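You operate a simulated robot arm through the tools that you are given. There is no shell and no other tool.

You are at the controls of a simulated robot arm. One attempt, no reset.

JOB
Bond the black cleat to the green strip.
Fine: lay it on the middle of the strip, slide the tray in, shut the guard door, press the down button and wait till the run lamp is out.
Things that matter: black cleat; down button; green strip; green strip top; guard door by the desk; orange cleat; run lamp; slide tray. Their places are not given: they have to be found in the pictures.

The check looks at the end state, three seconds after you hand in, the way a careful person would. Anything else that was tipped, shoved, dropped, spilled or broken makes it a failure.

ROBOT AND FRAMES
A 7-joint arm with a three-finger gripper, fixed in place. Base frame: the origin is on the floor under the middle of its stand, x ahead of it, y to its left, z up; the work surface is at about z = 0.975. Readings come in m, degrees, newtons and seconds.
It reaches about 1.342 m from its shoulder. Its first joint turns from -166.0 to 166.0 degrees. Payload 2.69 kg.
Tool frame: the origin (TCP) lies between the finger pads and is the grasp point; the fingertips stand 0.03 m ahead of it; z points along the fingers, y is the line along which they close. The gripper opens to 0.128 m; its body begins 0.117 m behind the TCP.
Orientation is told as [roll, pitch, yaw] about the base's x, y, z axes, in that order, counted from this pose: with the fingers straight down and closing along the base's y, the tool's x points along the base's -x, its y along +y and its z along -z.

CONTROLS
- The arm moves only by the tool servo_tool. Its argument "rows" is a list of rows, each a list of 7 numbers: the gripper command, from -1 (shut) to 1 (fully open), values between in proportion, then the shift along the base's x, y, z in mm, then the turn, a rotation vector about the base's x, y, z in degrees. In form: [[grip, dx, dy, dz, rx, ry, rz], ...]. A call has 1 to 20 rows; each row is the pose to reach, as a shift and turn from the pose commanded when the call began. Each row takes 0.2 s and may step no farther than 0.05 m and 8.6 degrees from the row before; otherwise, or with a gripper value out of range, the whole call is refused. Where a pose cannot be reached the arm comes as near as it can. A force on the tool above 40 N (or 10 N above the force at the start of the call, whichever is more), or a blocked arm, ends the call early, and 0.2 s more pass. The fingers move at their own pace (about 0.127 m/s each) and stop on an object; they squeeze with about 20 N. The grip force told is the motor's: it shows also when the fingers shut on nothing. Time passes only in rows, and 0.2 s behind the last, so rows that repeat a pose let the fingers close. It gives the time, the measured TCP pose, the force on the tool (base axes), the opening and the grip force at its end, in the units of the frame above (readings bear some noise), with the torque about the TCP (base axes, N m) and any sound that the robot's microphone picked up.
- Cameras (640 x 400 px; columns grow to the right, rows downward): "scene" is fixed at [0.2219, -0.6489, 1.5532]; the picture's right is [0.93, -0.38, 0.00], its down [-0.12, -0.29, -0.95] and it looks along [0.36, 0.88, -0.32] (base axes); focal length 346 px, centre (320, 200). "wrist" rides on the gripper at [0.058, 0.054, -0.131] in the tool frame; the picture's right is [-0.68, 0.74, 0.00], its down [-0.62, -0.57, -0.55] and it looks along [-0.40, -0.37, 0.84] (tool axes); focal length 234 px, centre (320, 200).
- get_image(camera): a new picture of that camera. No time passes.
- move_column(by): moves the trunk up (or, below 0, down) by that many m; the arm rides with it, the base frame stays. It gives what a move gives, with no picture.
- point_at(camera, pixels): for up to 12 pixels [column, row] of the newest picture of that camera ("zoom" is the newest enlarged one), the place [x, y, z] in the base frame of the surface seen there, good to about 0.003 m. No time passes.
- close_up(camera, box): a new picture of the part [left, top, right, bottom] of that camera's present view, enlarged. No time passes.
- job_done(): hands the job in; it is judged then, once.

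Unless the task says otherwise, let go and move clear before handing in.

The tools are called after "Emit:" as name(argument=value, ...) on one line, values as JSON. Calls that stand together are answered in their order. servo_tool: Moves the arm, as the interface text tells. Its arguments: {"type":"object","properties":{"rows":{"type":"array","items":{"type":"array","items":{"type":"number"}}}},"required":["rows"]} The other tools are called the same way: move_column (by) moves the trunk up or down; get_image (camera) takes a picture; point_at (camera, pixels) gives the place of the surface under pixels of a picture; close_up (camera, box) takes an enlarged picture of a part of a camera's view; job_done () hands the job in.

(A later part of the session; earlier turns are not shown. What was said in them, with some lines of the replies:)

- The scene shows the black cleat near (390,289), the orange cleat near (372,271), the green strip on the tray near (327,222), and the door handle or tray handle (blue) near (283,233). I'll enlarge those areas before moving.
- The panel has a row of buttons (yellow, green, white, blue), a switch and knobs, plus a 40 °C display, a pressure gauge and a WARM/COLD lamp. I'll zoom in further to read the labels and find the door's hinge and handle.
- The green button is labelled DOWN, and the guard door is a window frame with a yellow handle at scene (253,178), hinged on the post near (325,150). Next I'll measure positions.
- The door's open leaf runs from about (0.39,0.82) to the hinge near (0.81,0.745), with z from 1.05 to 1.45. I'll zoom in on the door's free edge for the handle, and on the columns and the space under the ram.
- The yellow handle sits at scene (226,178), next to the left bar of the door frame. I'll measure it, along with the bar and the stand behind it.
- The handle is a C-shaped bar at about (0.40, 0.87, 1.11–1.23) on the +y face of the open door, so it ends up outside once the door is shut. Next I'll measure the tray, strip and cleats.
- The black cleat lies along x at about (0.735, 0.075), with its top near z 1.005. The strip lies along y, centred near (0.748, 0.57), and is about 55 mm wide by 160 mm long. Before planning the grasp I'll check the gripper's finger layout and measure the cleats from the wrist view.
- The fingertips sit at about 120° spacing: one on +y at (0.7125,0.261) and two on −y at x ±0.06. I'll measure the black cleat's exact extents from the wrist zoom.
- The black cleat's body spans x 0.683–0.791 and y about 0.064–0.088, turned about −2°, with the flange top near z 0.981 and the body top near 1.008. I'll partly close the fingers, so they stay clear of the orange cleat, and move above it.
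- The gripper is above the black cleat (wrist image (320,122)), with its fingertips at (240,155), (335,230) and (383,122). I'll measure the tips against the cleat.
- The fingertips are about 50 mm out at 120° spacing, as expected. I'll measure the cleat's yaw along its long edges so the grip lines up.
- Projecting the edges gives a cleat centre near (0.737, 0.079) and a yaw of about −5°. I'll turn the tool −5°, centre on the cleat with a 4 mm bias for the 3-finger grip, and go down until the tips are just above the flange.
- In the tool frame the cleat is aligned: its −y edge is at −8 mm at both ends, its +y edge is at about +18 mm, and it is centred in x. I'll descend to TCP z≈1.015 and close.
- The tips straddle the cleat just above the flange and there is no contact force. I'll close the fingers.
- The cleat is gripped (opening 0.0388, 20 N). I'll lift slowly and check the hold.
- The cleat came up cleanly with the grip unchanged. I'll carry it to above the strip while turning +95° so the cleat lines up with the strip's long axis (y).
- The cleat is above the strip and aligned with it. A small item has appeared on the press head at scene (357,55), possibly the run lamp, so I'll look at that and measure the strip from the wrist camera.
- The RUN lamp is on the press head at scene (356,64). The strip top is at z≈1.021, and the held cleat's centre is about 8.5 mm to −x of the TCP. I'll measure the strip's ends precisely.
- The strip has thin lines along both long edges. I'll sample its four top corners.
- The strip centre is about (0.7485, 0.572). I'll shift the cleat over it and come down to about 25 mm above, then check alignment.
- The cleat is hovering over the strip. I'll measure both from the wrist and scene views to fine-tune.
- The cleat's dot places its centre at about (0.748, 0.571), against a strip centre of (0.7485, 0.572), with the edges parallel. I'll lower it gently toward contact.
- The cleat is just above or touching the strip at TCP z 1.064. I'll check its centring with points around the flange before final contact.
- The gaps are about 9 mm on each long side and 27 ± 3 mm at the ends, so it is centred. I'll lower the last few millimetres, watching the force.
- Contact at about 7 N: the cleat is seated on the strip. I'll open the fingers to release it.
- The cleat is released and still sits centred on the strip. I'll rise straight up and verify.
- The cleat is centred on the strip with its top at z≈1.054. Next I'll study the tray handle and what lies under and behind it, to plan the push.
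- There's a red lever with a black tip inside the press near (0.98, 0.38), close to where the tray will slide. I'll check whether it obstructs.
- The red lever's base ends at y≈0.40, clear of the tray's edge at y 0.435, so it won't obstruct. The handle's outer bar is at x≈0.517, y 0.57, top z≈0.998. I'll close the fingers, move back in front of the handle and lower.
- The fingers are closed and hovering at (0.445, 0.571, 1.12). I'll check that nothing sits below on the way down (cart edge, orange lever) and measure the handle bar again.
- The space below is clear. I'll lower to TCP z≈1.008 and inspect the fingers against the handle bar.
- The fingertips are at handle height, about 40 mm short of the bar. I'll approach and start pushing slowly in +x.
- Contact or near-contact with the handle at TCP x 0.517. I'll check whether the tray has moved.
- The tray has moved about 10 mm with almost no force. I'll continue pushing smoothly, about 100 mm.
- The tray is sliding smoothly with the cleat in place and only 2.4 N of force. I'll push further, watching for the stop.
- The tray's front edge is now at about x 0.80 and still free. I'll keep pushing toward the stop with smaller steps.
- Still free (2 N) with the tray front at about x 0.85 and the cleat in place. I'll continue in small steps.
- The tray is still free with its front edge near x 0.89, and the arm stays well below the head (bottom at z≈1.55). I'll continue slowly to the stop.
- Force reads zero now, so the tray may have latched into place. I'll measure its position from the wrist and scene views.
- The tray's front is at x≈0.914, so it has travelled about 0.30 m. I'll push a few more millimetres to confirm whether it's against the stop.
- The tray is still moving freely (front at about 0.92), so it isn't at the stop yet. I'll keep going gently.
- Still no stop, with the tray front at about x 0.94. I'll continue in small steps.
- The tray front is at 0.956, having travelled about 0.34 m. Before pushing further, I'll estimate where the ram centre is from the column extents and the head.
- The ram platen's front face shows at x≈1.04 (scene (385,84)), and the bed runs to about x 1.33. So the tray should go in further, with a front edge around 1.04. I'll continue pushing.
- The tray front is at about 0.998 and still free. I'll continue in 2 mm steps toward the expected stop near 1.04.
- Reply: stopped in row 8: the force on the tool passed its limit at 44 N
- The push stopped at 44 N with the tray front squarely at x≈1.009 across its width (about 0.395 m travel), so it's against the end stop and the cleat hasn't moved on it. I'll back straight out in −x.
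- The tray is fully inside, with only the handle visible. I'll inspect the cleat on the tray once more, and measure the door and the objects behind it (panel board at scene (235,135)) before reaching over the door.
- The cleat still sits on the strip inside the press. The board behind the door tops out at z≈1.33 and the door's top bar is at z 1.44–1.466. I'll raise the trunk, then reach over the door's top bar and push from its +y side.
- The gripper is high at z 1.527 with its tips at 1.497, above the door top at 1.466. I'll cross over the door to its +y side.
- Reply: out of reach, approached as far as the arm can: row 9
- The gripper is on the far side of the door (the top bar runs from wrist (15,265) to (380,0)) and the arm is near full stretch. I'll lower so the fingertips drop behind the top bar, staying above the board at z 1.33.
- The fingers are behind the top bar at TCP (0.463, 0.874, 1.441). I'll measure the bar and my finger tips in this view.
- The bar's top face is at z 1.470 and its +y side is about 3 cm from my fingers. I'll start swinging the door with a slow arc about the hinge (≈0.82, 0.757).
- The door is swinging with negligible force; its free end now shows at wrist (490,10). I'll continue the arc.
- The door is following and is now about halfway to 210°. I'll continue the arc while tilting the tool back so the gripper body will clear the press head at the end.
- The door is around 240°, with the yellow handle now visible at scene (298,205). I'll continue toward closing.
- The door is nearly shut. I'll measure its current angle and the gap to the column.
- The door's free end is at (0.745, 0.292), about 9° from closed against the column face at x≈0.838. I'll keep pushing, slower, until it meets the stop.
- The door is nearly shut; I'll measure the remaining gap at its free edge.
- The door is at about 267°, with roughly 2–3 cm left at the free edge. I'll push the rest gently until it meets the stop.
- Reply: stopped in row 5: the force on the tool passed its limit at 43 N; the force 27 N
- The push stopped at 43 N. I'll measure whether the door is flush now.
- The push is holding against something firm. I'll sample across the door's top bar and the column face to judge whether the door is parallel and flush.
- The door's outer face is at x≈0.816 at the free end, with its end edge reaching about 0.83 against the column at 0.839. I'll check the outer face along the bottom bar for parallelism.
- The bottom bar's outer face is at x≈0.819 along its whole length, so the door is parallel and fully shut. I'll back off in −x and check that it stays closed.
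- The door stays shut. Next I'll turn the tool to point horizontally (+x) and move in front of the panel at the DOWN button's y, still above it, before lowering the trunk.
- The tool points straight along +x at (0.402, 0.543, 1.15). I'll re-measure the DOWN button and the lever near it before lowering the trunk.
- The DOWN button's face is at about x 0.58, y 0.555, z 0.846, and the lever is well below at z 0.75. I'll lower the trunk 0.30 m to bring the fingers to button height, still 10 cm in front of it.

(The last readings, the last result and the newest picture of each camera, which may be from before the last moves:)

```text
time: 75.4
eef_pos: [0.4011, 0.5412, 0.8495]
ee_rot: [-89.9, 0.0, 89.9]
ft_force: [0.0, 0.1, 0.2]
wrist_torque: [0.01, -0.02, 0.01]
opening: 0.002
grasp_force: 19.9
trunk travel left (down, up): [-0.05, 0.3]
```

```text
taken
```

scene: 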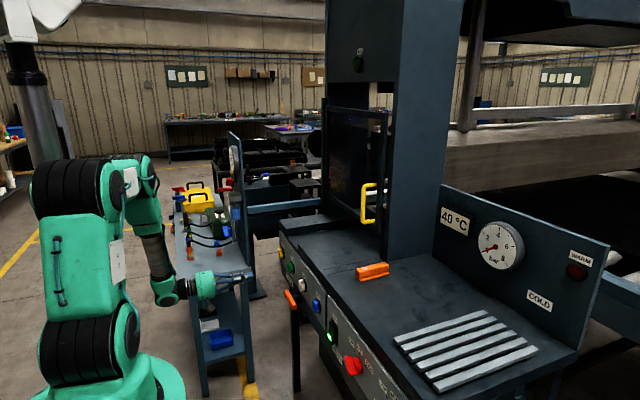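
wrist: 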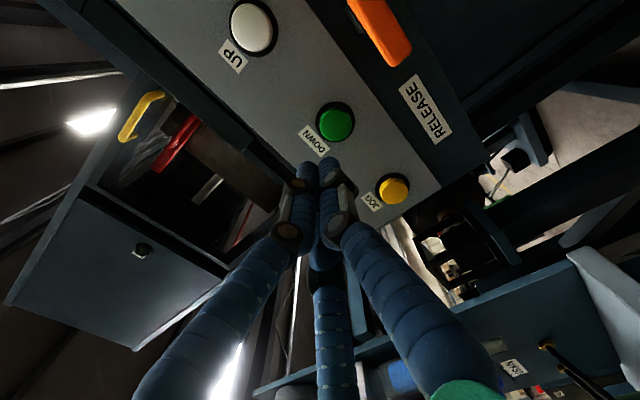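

The wrist camera now sees the green DOWN button at (335,122). I'll measure it directly.

Emit:
point_at(camera="wrist", pixels=[[335, 124], [328, 118], [344, 130], [343, 118], [328, 132], [313, 140], [360, 120], [395, 190], [251, 28], [380, 30], [320, 165], [305, 168]])

Emit:
close_up(camera="wrist", box=[270, 70, 430, 230])

```text
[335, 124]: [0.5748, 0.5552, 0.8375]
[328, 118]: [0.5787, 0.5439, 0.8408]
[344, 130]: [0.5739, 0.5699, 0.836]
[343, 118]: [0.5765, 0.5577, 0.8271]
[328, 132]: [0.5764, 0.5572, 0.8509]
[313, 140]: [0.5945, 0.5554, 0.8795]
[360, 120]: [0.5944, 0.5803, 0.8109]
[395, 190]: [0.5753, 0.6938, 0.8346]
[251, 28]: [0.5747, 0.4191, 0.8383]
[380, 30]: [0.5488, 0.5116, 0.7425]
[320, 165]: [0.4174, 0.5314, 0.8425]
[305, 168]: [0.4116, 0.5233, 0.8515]
```

```text
2.50 times, centred on (350, 150) of wrist
```

zoom: 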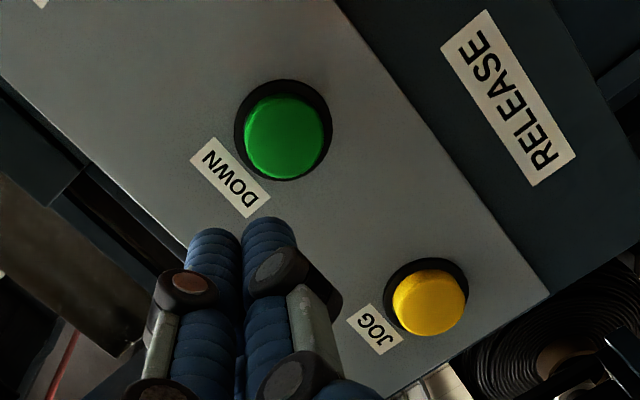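

The button face is centred at about (0.575, 0.556, 0.840). I'll line up and approach to about 10 mm from it.

Emit:
servo_tool(rows=[[-1, 15, 8, -5, 0, 0, 0], [-1, 40, 15, -9.5, 0, 0, 0], [-1, 65, 15, -9.5, 0, 0, 0], [-1, 90, 15, -9.5, 0, 0, 0], [-1, 110, 15, -9.5, 0, 0, 0], [-1, 125, 15, -9.5, 0, 0, 0], [-1, 131, 15, -9.5, 0, 0, 0]])

Emit:
get_image(camera="wrist")

Emit:
close_up(camera="scene", box=[230, 230, 320, 310])

```text
time: 77.0
eef_pos: [0.5323, 0.5556, 0.8388]
ee_rot: [-89.9, 0.0, 89.9]
ft_force: [-0.1, -0.8, -0.6]
wrist_torque: [-0.01, 0.0, 0.02]
opening: 0.0023
grasp_force: 20.0
trunk travel left (down, up): [-0.05, 0.3]
```

```text
taken
```

wrist: 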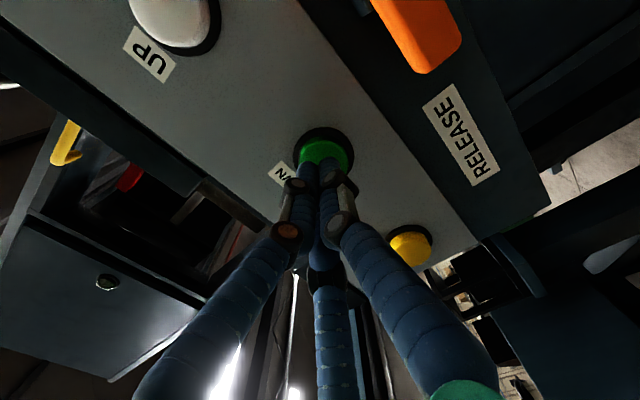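

```text
5.00 times, centred on (275, 270) of scene
```

zoom: 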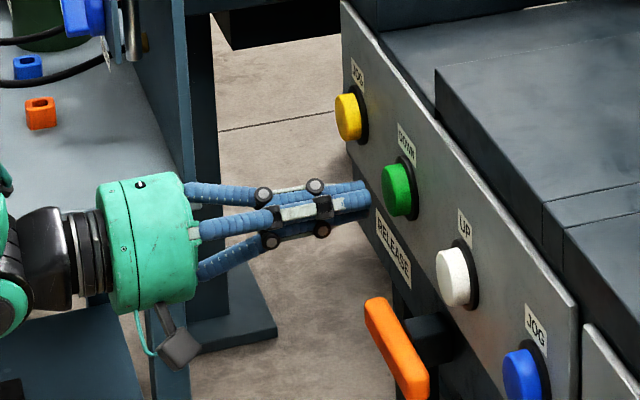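

The fingers are aligned with the DOWN button, about 12 mm away. I'll press slowly.

Emit:
servo_tool(rows=[[-1, 4, 0, 0, 0, 0, 0], [-1, 8, 0, 0, 0, 0, 0], [-1, 11, 0, 0, 0, 0, 0], [-1, 13, 0, 0, 0, 0, 0], [-1, 15, 0, 0, 0, 0, 0], [-1, 17, 0, 0, 0, 0, 0]])

Emit:
get_image(camera="scene")

```text
time: 78.4
eef_pos: [0.5502, 0.5565, 0.8409]
ee_rot: [-89.9, -0.1, 89.7]
ft_force: [0.1, 0.2, 0.3]
wrist_torque: [0.02, 0.01, 0.02]
opening: 0.0026
grasp_force: 19.8
trunk travel left (down, up): [-0.05, 0.3]
```

```text
taken
```

scene: 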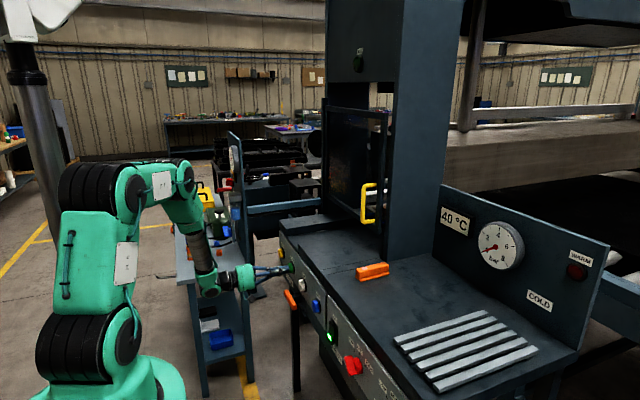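

No contact yet and the RUN lamp is dark. I'll press further in 1.5 mm steps.

Emit:
servo_tool(rows=[[-1, 1.5, 0, 0, 0, 0, 0], [-1, 3, 0, 0, 0, 0, 0], [-1, 4.5, 0, 0, 0, 0, 0], [-1, 6, 0, 0, 0, 0, 0]])

Emit:
close_up(camera="scene", box=[320, 0, 420, 110])

```text
time: 79.4
eef_pos: [0.5556, 0.5558, 0.8417]
ee_rot: [-89.9, 0.0, 89.8]
ft_force: [-2.7, 0.4, -1.0]
wrist_torque: [-0.03, 0.03, 0.0]
opening: 0.0058
grasp_force: 31.3
trunk travel left (down, up): [-0.05, 0.3]
heard: click
```

```text
3.64 times, centred on (370, 55) of scene
```

zoom: 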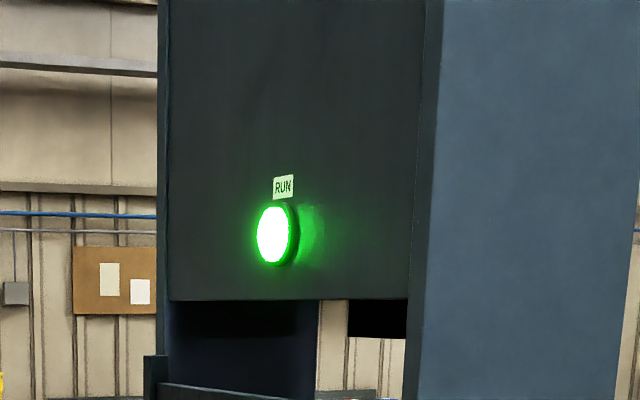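

A click was heard and the RUN lamp is lit. I'll back off the button and watch the lamp.

Emit:
servo_tool(rows=[[-1, -6, 0, 0, 0, 0, 0], [-1, -20, 0, 0, 0, 0, 0], [-1, -45, 0, 0, 0, 0, 0], [-1, -80, 0, 0, 0, 0, 0], [-1, -115, 0, 0, 0, 0, 0]])

Emit:
get_image(camera="scene")

Emit:
close_up(camera="scene", box=[320, 30, 420, 250])

Emit:
close_up(camera="scene", box=[430, 180, 620, 320])

```text
time: 80.6
eef_pos: [0.4393, 0.5563, 0.8404]
ee_rot: [-89.9, 0.0, 89.8]
ft_force: [0.8, -0.7, -0.5]
wrist_torque: [0.02, 0.0, 0.03]
opening: 0.002
grasp_force: 31.5
trunk travel left (down, up): [-0.05, 0.3]
```

```text
taken
```

scene: 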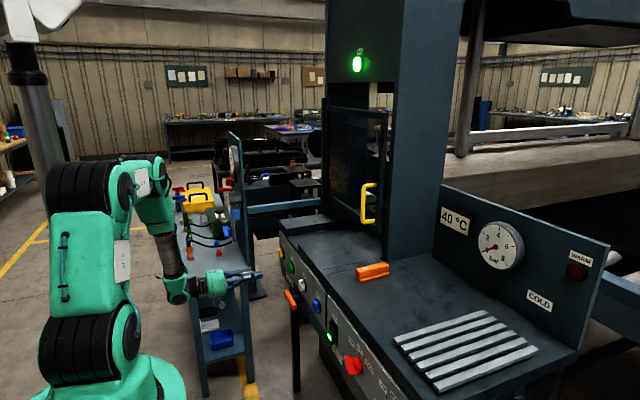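

```text
1.82 times, centred on (370, 140) of scene
```

zoom: 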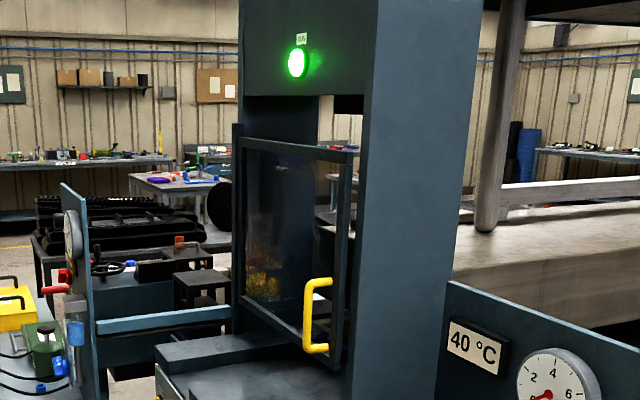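

```text
2.86 times, centred on (525, 250) of scene
```

zoom: 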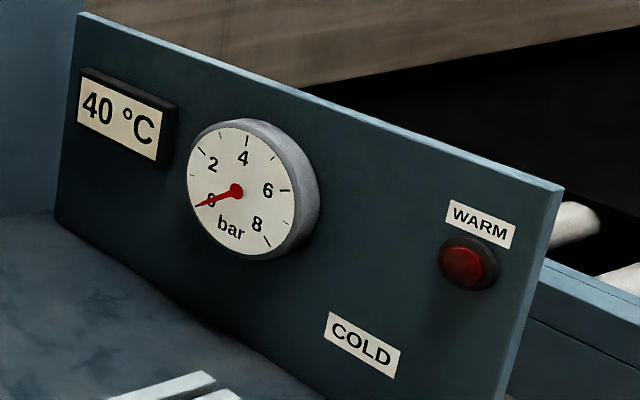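

RUN stays lit. Something in the background at the right seems to be moving too. I'll hold still, let time pass and look again.

Emit:
servo_tool(rows=[[-1, 0, 0, 0, 0, 0, 0], [-1, 0, 0, 0, 0, 0, 0], [-1, 0, 0, 0, 0, 0, 0], [-1, 0, 0, 0, 0, 0, 0], [-1, 0, 0, 0, 0, 0, 0], [-1, 0, 0, 0, 0, 0, 0], [-1, 0, 0, 0, 0, 0, 0], [-1, 0, 0, 0, 0, 0, 0], [-1, 0, 0, 0, 0, 0, 0], [-1, 0, 0, 0, 0, 0, 0]])

Emit:
get_image(camera="scene")

Emit:
get_image(camera="wrist")

```text
time: 82.8
eef_pos: [0.4409, 0.5542, 0.8413]
ee_rot: [-89.9, 0.0, 89.7]
ft_force: [-0.2, 0.1, -0.1]
wrist_torque: [-0.05, -0.03, 0.01]
opening: 0.0023
grasp_force: 31.6
trunk travel left (down, up): [-0.05, 0.3]
```

```text
taken
```

scene: 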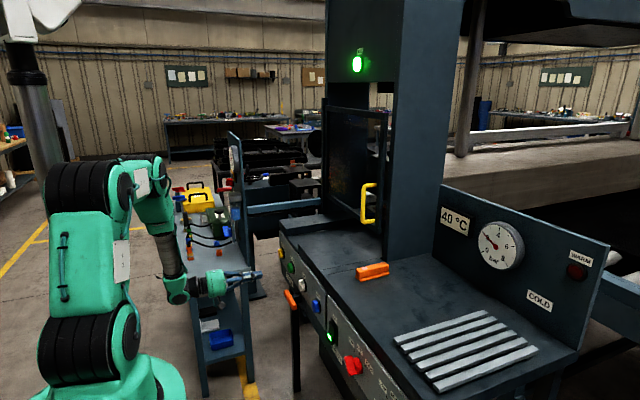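

```text
taken
```

wrist: 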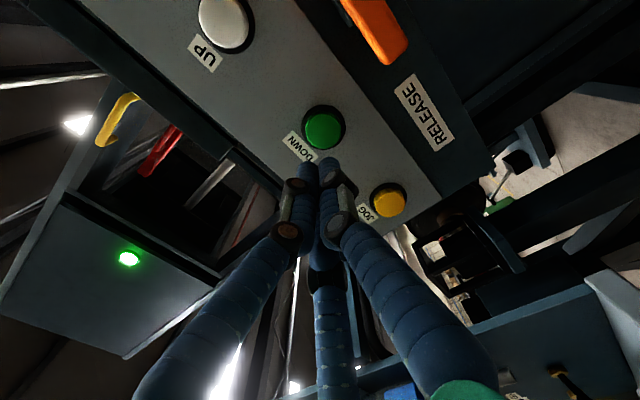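

The pressure gauge needle is rising (scene (497,243)) and RUN is still lit. I'll keep waiting.

Emit:
servo_tool(rows=[[-1, 0, 0, 0, 0, 0, 0], [-1, 0, 0, 0, 0, 0, 0], [-1, 0, 0, 0, 0, 0, 0], [-1, 0, 0, 0, 0, 0, 0], [-1, 0, 0, 0, 0, 0, 0], [-1, 0, 0, 0, 0, 0, 0], [-1, 0, 0, 0, 0, 0, 0], [-1, 0, 0, 0, 0, 0, 0], [-1, 0, 0, 0, 0, 0, 0], [-1, 0, 0, 0, 0, 0, 0], [-1, 0, 0, 0, 0, 0, 0], [-1, 0, 0, 0, 0, 0, 0], [-1, 0, 0, 0, 0, 0, 0], [-1, 0, 0, 0, 0, 0, 0], [-1, 0, 0, 0, 0, 0, 0]])

Emit:
get_image(camera="scene")

Emit:
close_up(camera="scene", box=[430, 180, 620, 320])

Emit:
close_up(camera="scene", box=[310, 80, 410, 250])

```text
time: 86.0
eef_pos: [0.4402, 0.554, 0.8408]
ee_rot: [-89.9, 0.1, 89.8]
ft_force: [0.2, 0.3, -0.5]
wrist_torque: [-0.02, -0.06, 0.01]
opening: 0.0021
grasp_force: 31.9
trunk travel left (down, up): [-0.05, 0.3]
```

```text
taken
```

scene: 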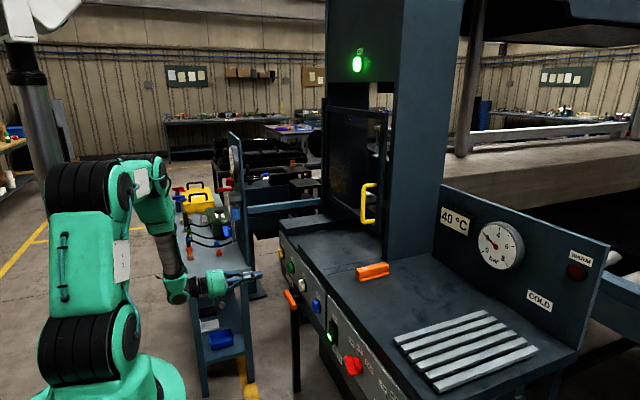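

```text
2.86 times, centred on (525, 250) of scene
```

zoom: 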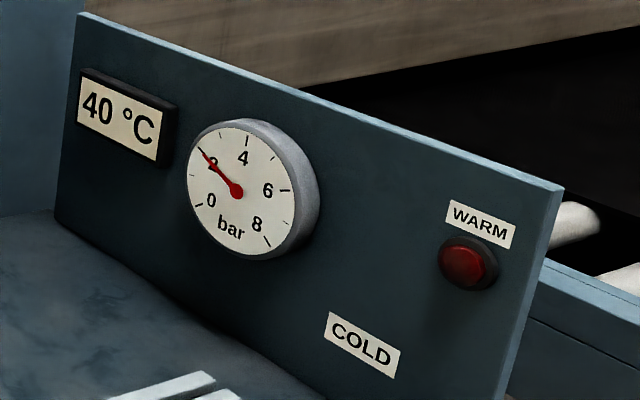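

```text
2.35 times, centred on (360, 165) of scene
```

zoom: 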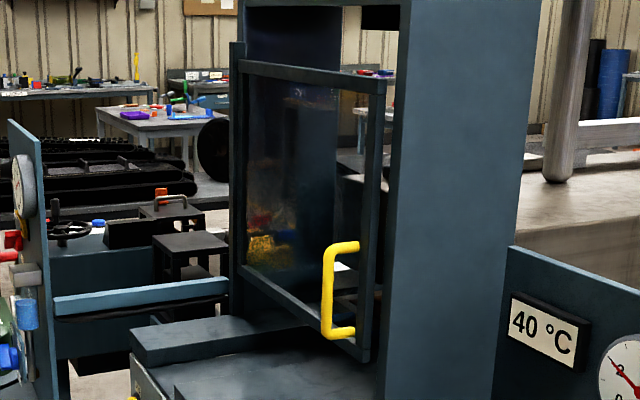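

The gauge shows about 2 bar and RUN is still on, so the press is dwelling. I'll keep waiting.

Emit:
servo_tool(rows=[[-1, 0, 0, 0, 0, 0, 0], [-1, 0, 0, 0, 0, 0, 0], [-1, 0, 0, 0, 0, 0, 0], [-1, 0, 0, 0, 0, 0, 0], [-1, 0, 0, 0, 0, 0, 0], [-1, 0, 0, 0, 0, 0, 0], [-1, 0, 0, 0, 0, 0, 0], [-1, 0, 0, 0, 0, 0, 0], [-1, 0, 0, 0, 0, 0, 0], [-1, 0, 0, 0, 0, 0, 0], [-1, 0, 0, 0, 0, 0, 0], [-1, 0, 0, 0, 0, 0, 0], [-1, 0, 0, 0, 0, 0, 0], [-1, 0, 0, 0, 0, 0, 0], [-1, 0, 0, 0, 0, 0, 0], [-1, 0, 0, 0, 0, 0, 0], [-1, 0, 0, 0, 0, 0, 0], [-1, 0, 0, 0, 0, 0, 0], [-1, 0, 0, 0, 0, 0, 0], [-1, 0, 0, 0, 0, 0, 0]])

Emit:
get_image(camera="scene")

```text
time: 90.2
eef_pos: [0.44, 0.5558, 0.8413]
ee_rot: [-89.9, 0.0, 89.7]
ft_force: [-0.7, 0.8, -0.6]
wrist_torque: [0.02, 0.01, 0.01]
opening: 0.0022
grasp_force: 31.4
trunk travel left (down, up): [-0.05, 0.3]
```

```text
taken
```

scene: 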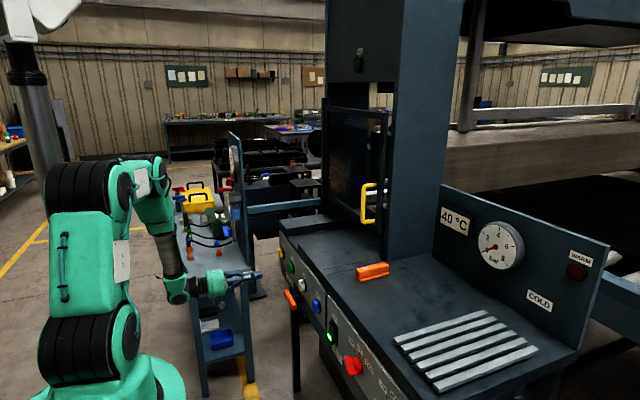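

The RUN lamp is out and the gauge is back at 0. I'll verify the lamp, the door and the inside of the press.

Emit:
close_up(camera="scene", box=[320, 0, 420, 110])

Emit:
close_up(camera="scene", box=[320, 100, 400, 245])

Emit:
close_up(camera="scene", box=[340, 245, 440, 320])

```text
3.64 times, centred on (370, 55) of scene
```

zoom: 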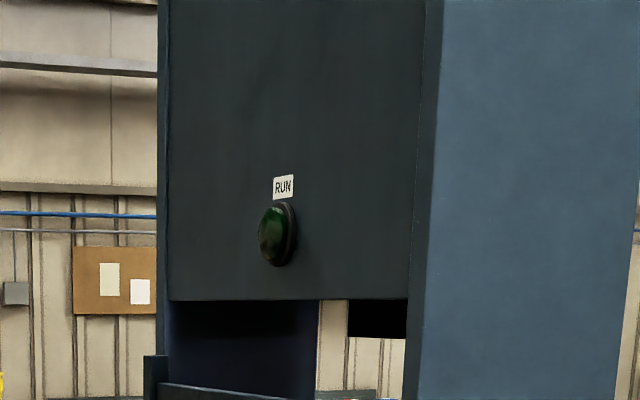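

```text
2.76 times, centred on (360, 172) of scene
```

zoom: 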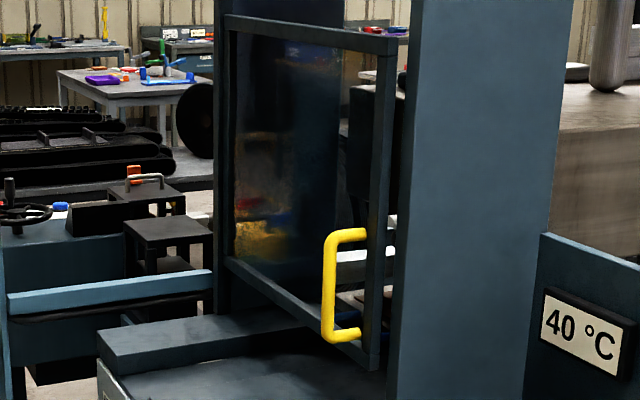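

```text
5.33 times, centred on (390, 282) of scene
```

zoom: 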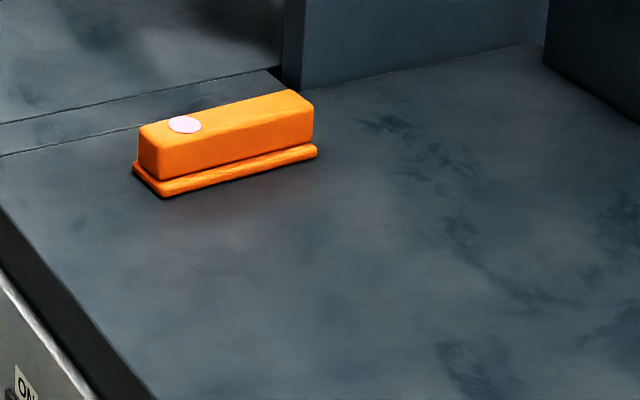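

RUN is out, the door is shut and the orange cleat is untouched. As a final check I'll lift the arm clear and look through the door window at the cleat.

Emit:
move_column(by=0.3)

Emit:
servo_tool(rows=[[-1, -5, -30, 20, 0, 5, 0], [-1, -5, -65, 40, 0, 10, 0], [-1, -5, -100, 60, 0, 15, 0], [-1, -5, -135, 80, 0, 20, 0], [-1, -5, -170, 100, 0, 25, 0], [-1, -5, -205, 120, 0, 30, 0], [-1, -5, -240, 140, 0, 35, 0], [-1, -5, -275, 160, 0, 40, 0], [-1, -5, -310, 175, 0, 45, 0], [-1, -5, -330, 180, 0, 45, 0]])

Emit:
get_image(camera="wrist")

Emit:
get_image(camera="scene")

```text
time: 93.2
eef_pos: [0.4404, 0.5546, 1.1401]
ee_rot: [-89.9, 0.0, 89.8]
ft_force: [0.0, -0.3, 0.3]
wrist_torque: [0.01, 0.02, 0.0]
opening: 0.002
grasp_force: 30.8
trunk travel left (down, up): [-0.35, 0.0]
```

```text
time: 95.4
eef_pos: [0.4352, 0.2246, 1.3203]
ee_rot: [-44.8, 0.1, 90.0]
ft_force: [0.2, -0.1, -0.7]
wrist_torque: [0.0, 0.02, 0.02]
opening: 0.0021
grasp_force: 31.2
trunk travel left (down, up): [-0.35, 0.0]
```

```text
taken
```

wrist: 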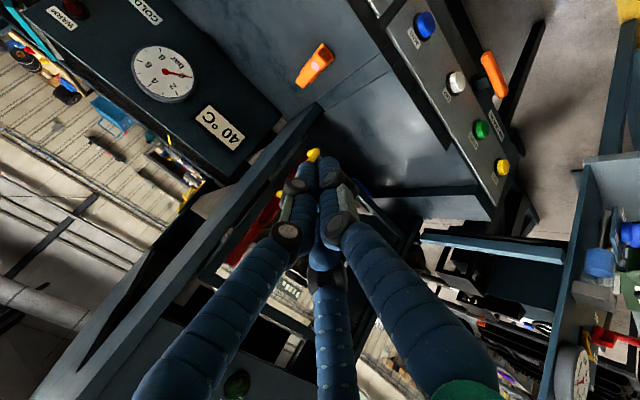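

```text
taken
```

scene: 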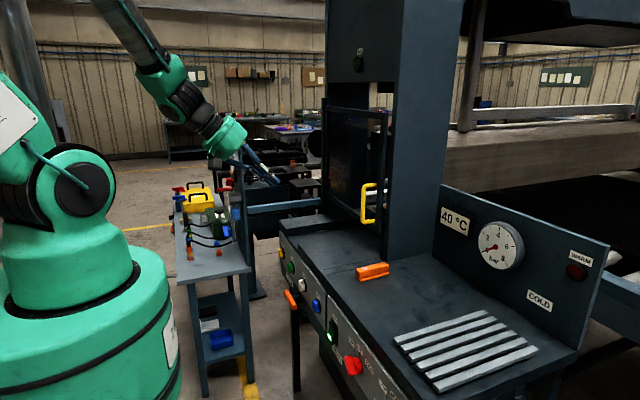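

The fingers block the view of the window. I'll shift sideways and up so the tray appears clear of the fingers.

Emit:
servo_tool(rows=[[-1, 0, 35, 15, 0, 0, 0], [-1, 0, 75, 30, 0, 0, 0], [-1, 0, 115, 45, 0, 0, 0], [-1, 0, 155, 60, 0, 0, 0], [-1, 0, 195, 75, 0, 0, 0], [-1, 0, 235, 90, 0, 0, 0], [-1, 0, 275, 100, 0, 0, 0], [-1, 0, 310, 100, 0, 0, 0], [-1, 0, 335, 100, 0, 0, 0]])

Emit:
get_image(camera="wrist")

Emit:
close_up(camera="wrist", box=[200, 60, 360, 200])

```text
time: 97.4
eef_pos: [0.4355, 0.5606, 1.4202]
ee_rot: [-44.9, 0.2, 89.8]
ft_force: [-0.1, 0.3, 0.3]
wrist_torque: [-0.02, -0.02, -0.02]
opening: 0.0017
grasp_force: 31.2
trunk travel left (down, up): [-0.35, 0.0]
```

```text
taken
```

wrist: 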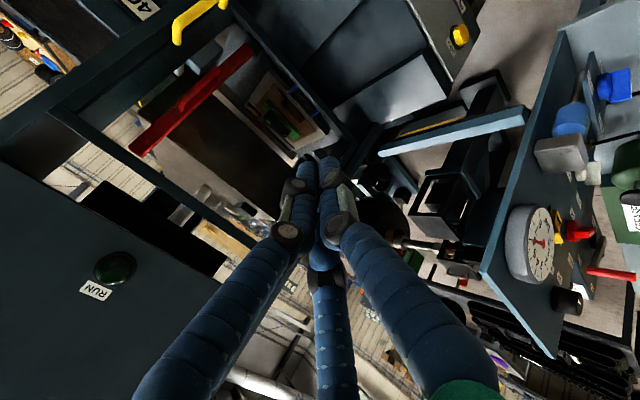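

```text
2.86 times, centred on (280, 130) of wrist
```

zoom: 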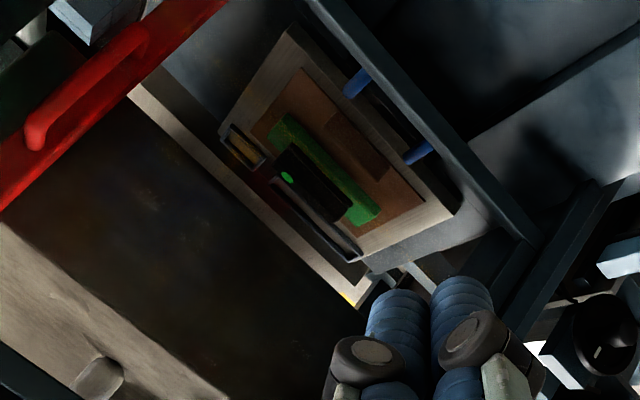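

Through the window at wrist zoom (290,178), the black cleat sits on the middle of the green strip and its dot has turned from pink to green, so the bond took. The RUN lamp is out, the door is shut, the tray is in and the arm is clear. I'm handing in.

Emit:
job_done()

```text
The job is handed in.
```

The black cleat is bonded to the middle of the green strip, and I've handed the job in. I don't have the check's verdict yet.

- **Cleat:** it sits centred on the strip, lined up with the strip's length. After the press cycle, its pink dot had turned green, which I took as the sign the bond held.
- **Tray:** it is pushed in until it stopped firmly, about 0.40 m from where it started.
- **Guard door:** it is shut and flat against the press, and it stayed closed when I let go.
- **Press cycle:** I pressed the green DOWN button and the RUN lamp came on. The gauge rose to about 2 bar, then the lamp went out and the gauge returned to 0.
- **Everything else:** the orange cleat and the nearby lever were not touched, and I saw nothing tipped or knocked. The arm is clear of the machine.
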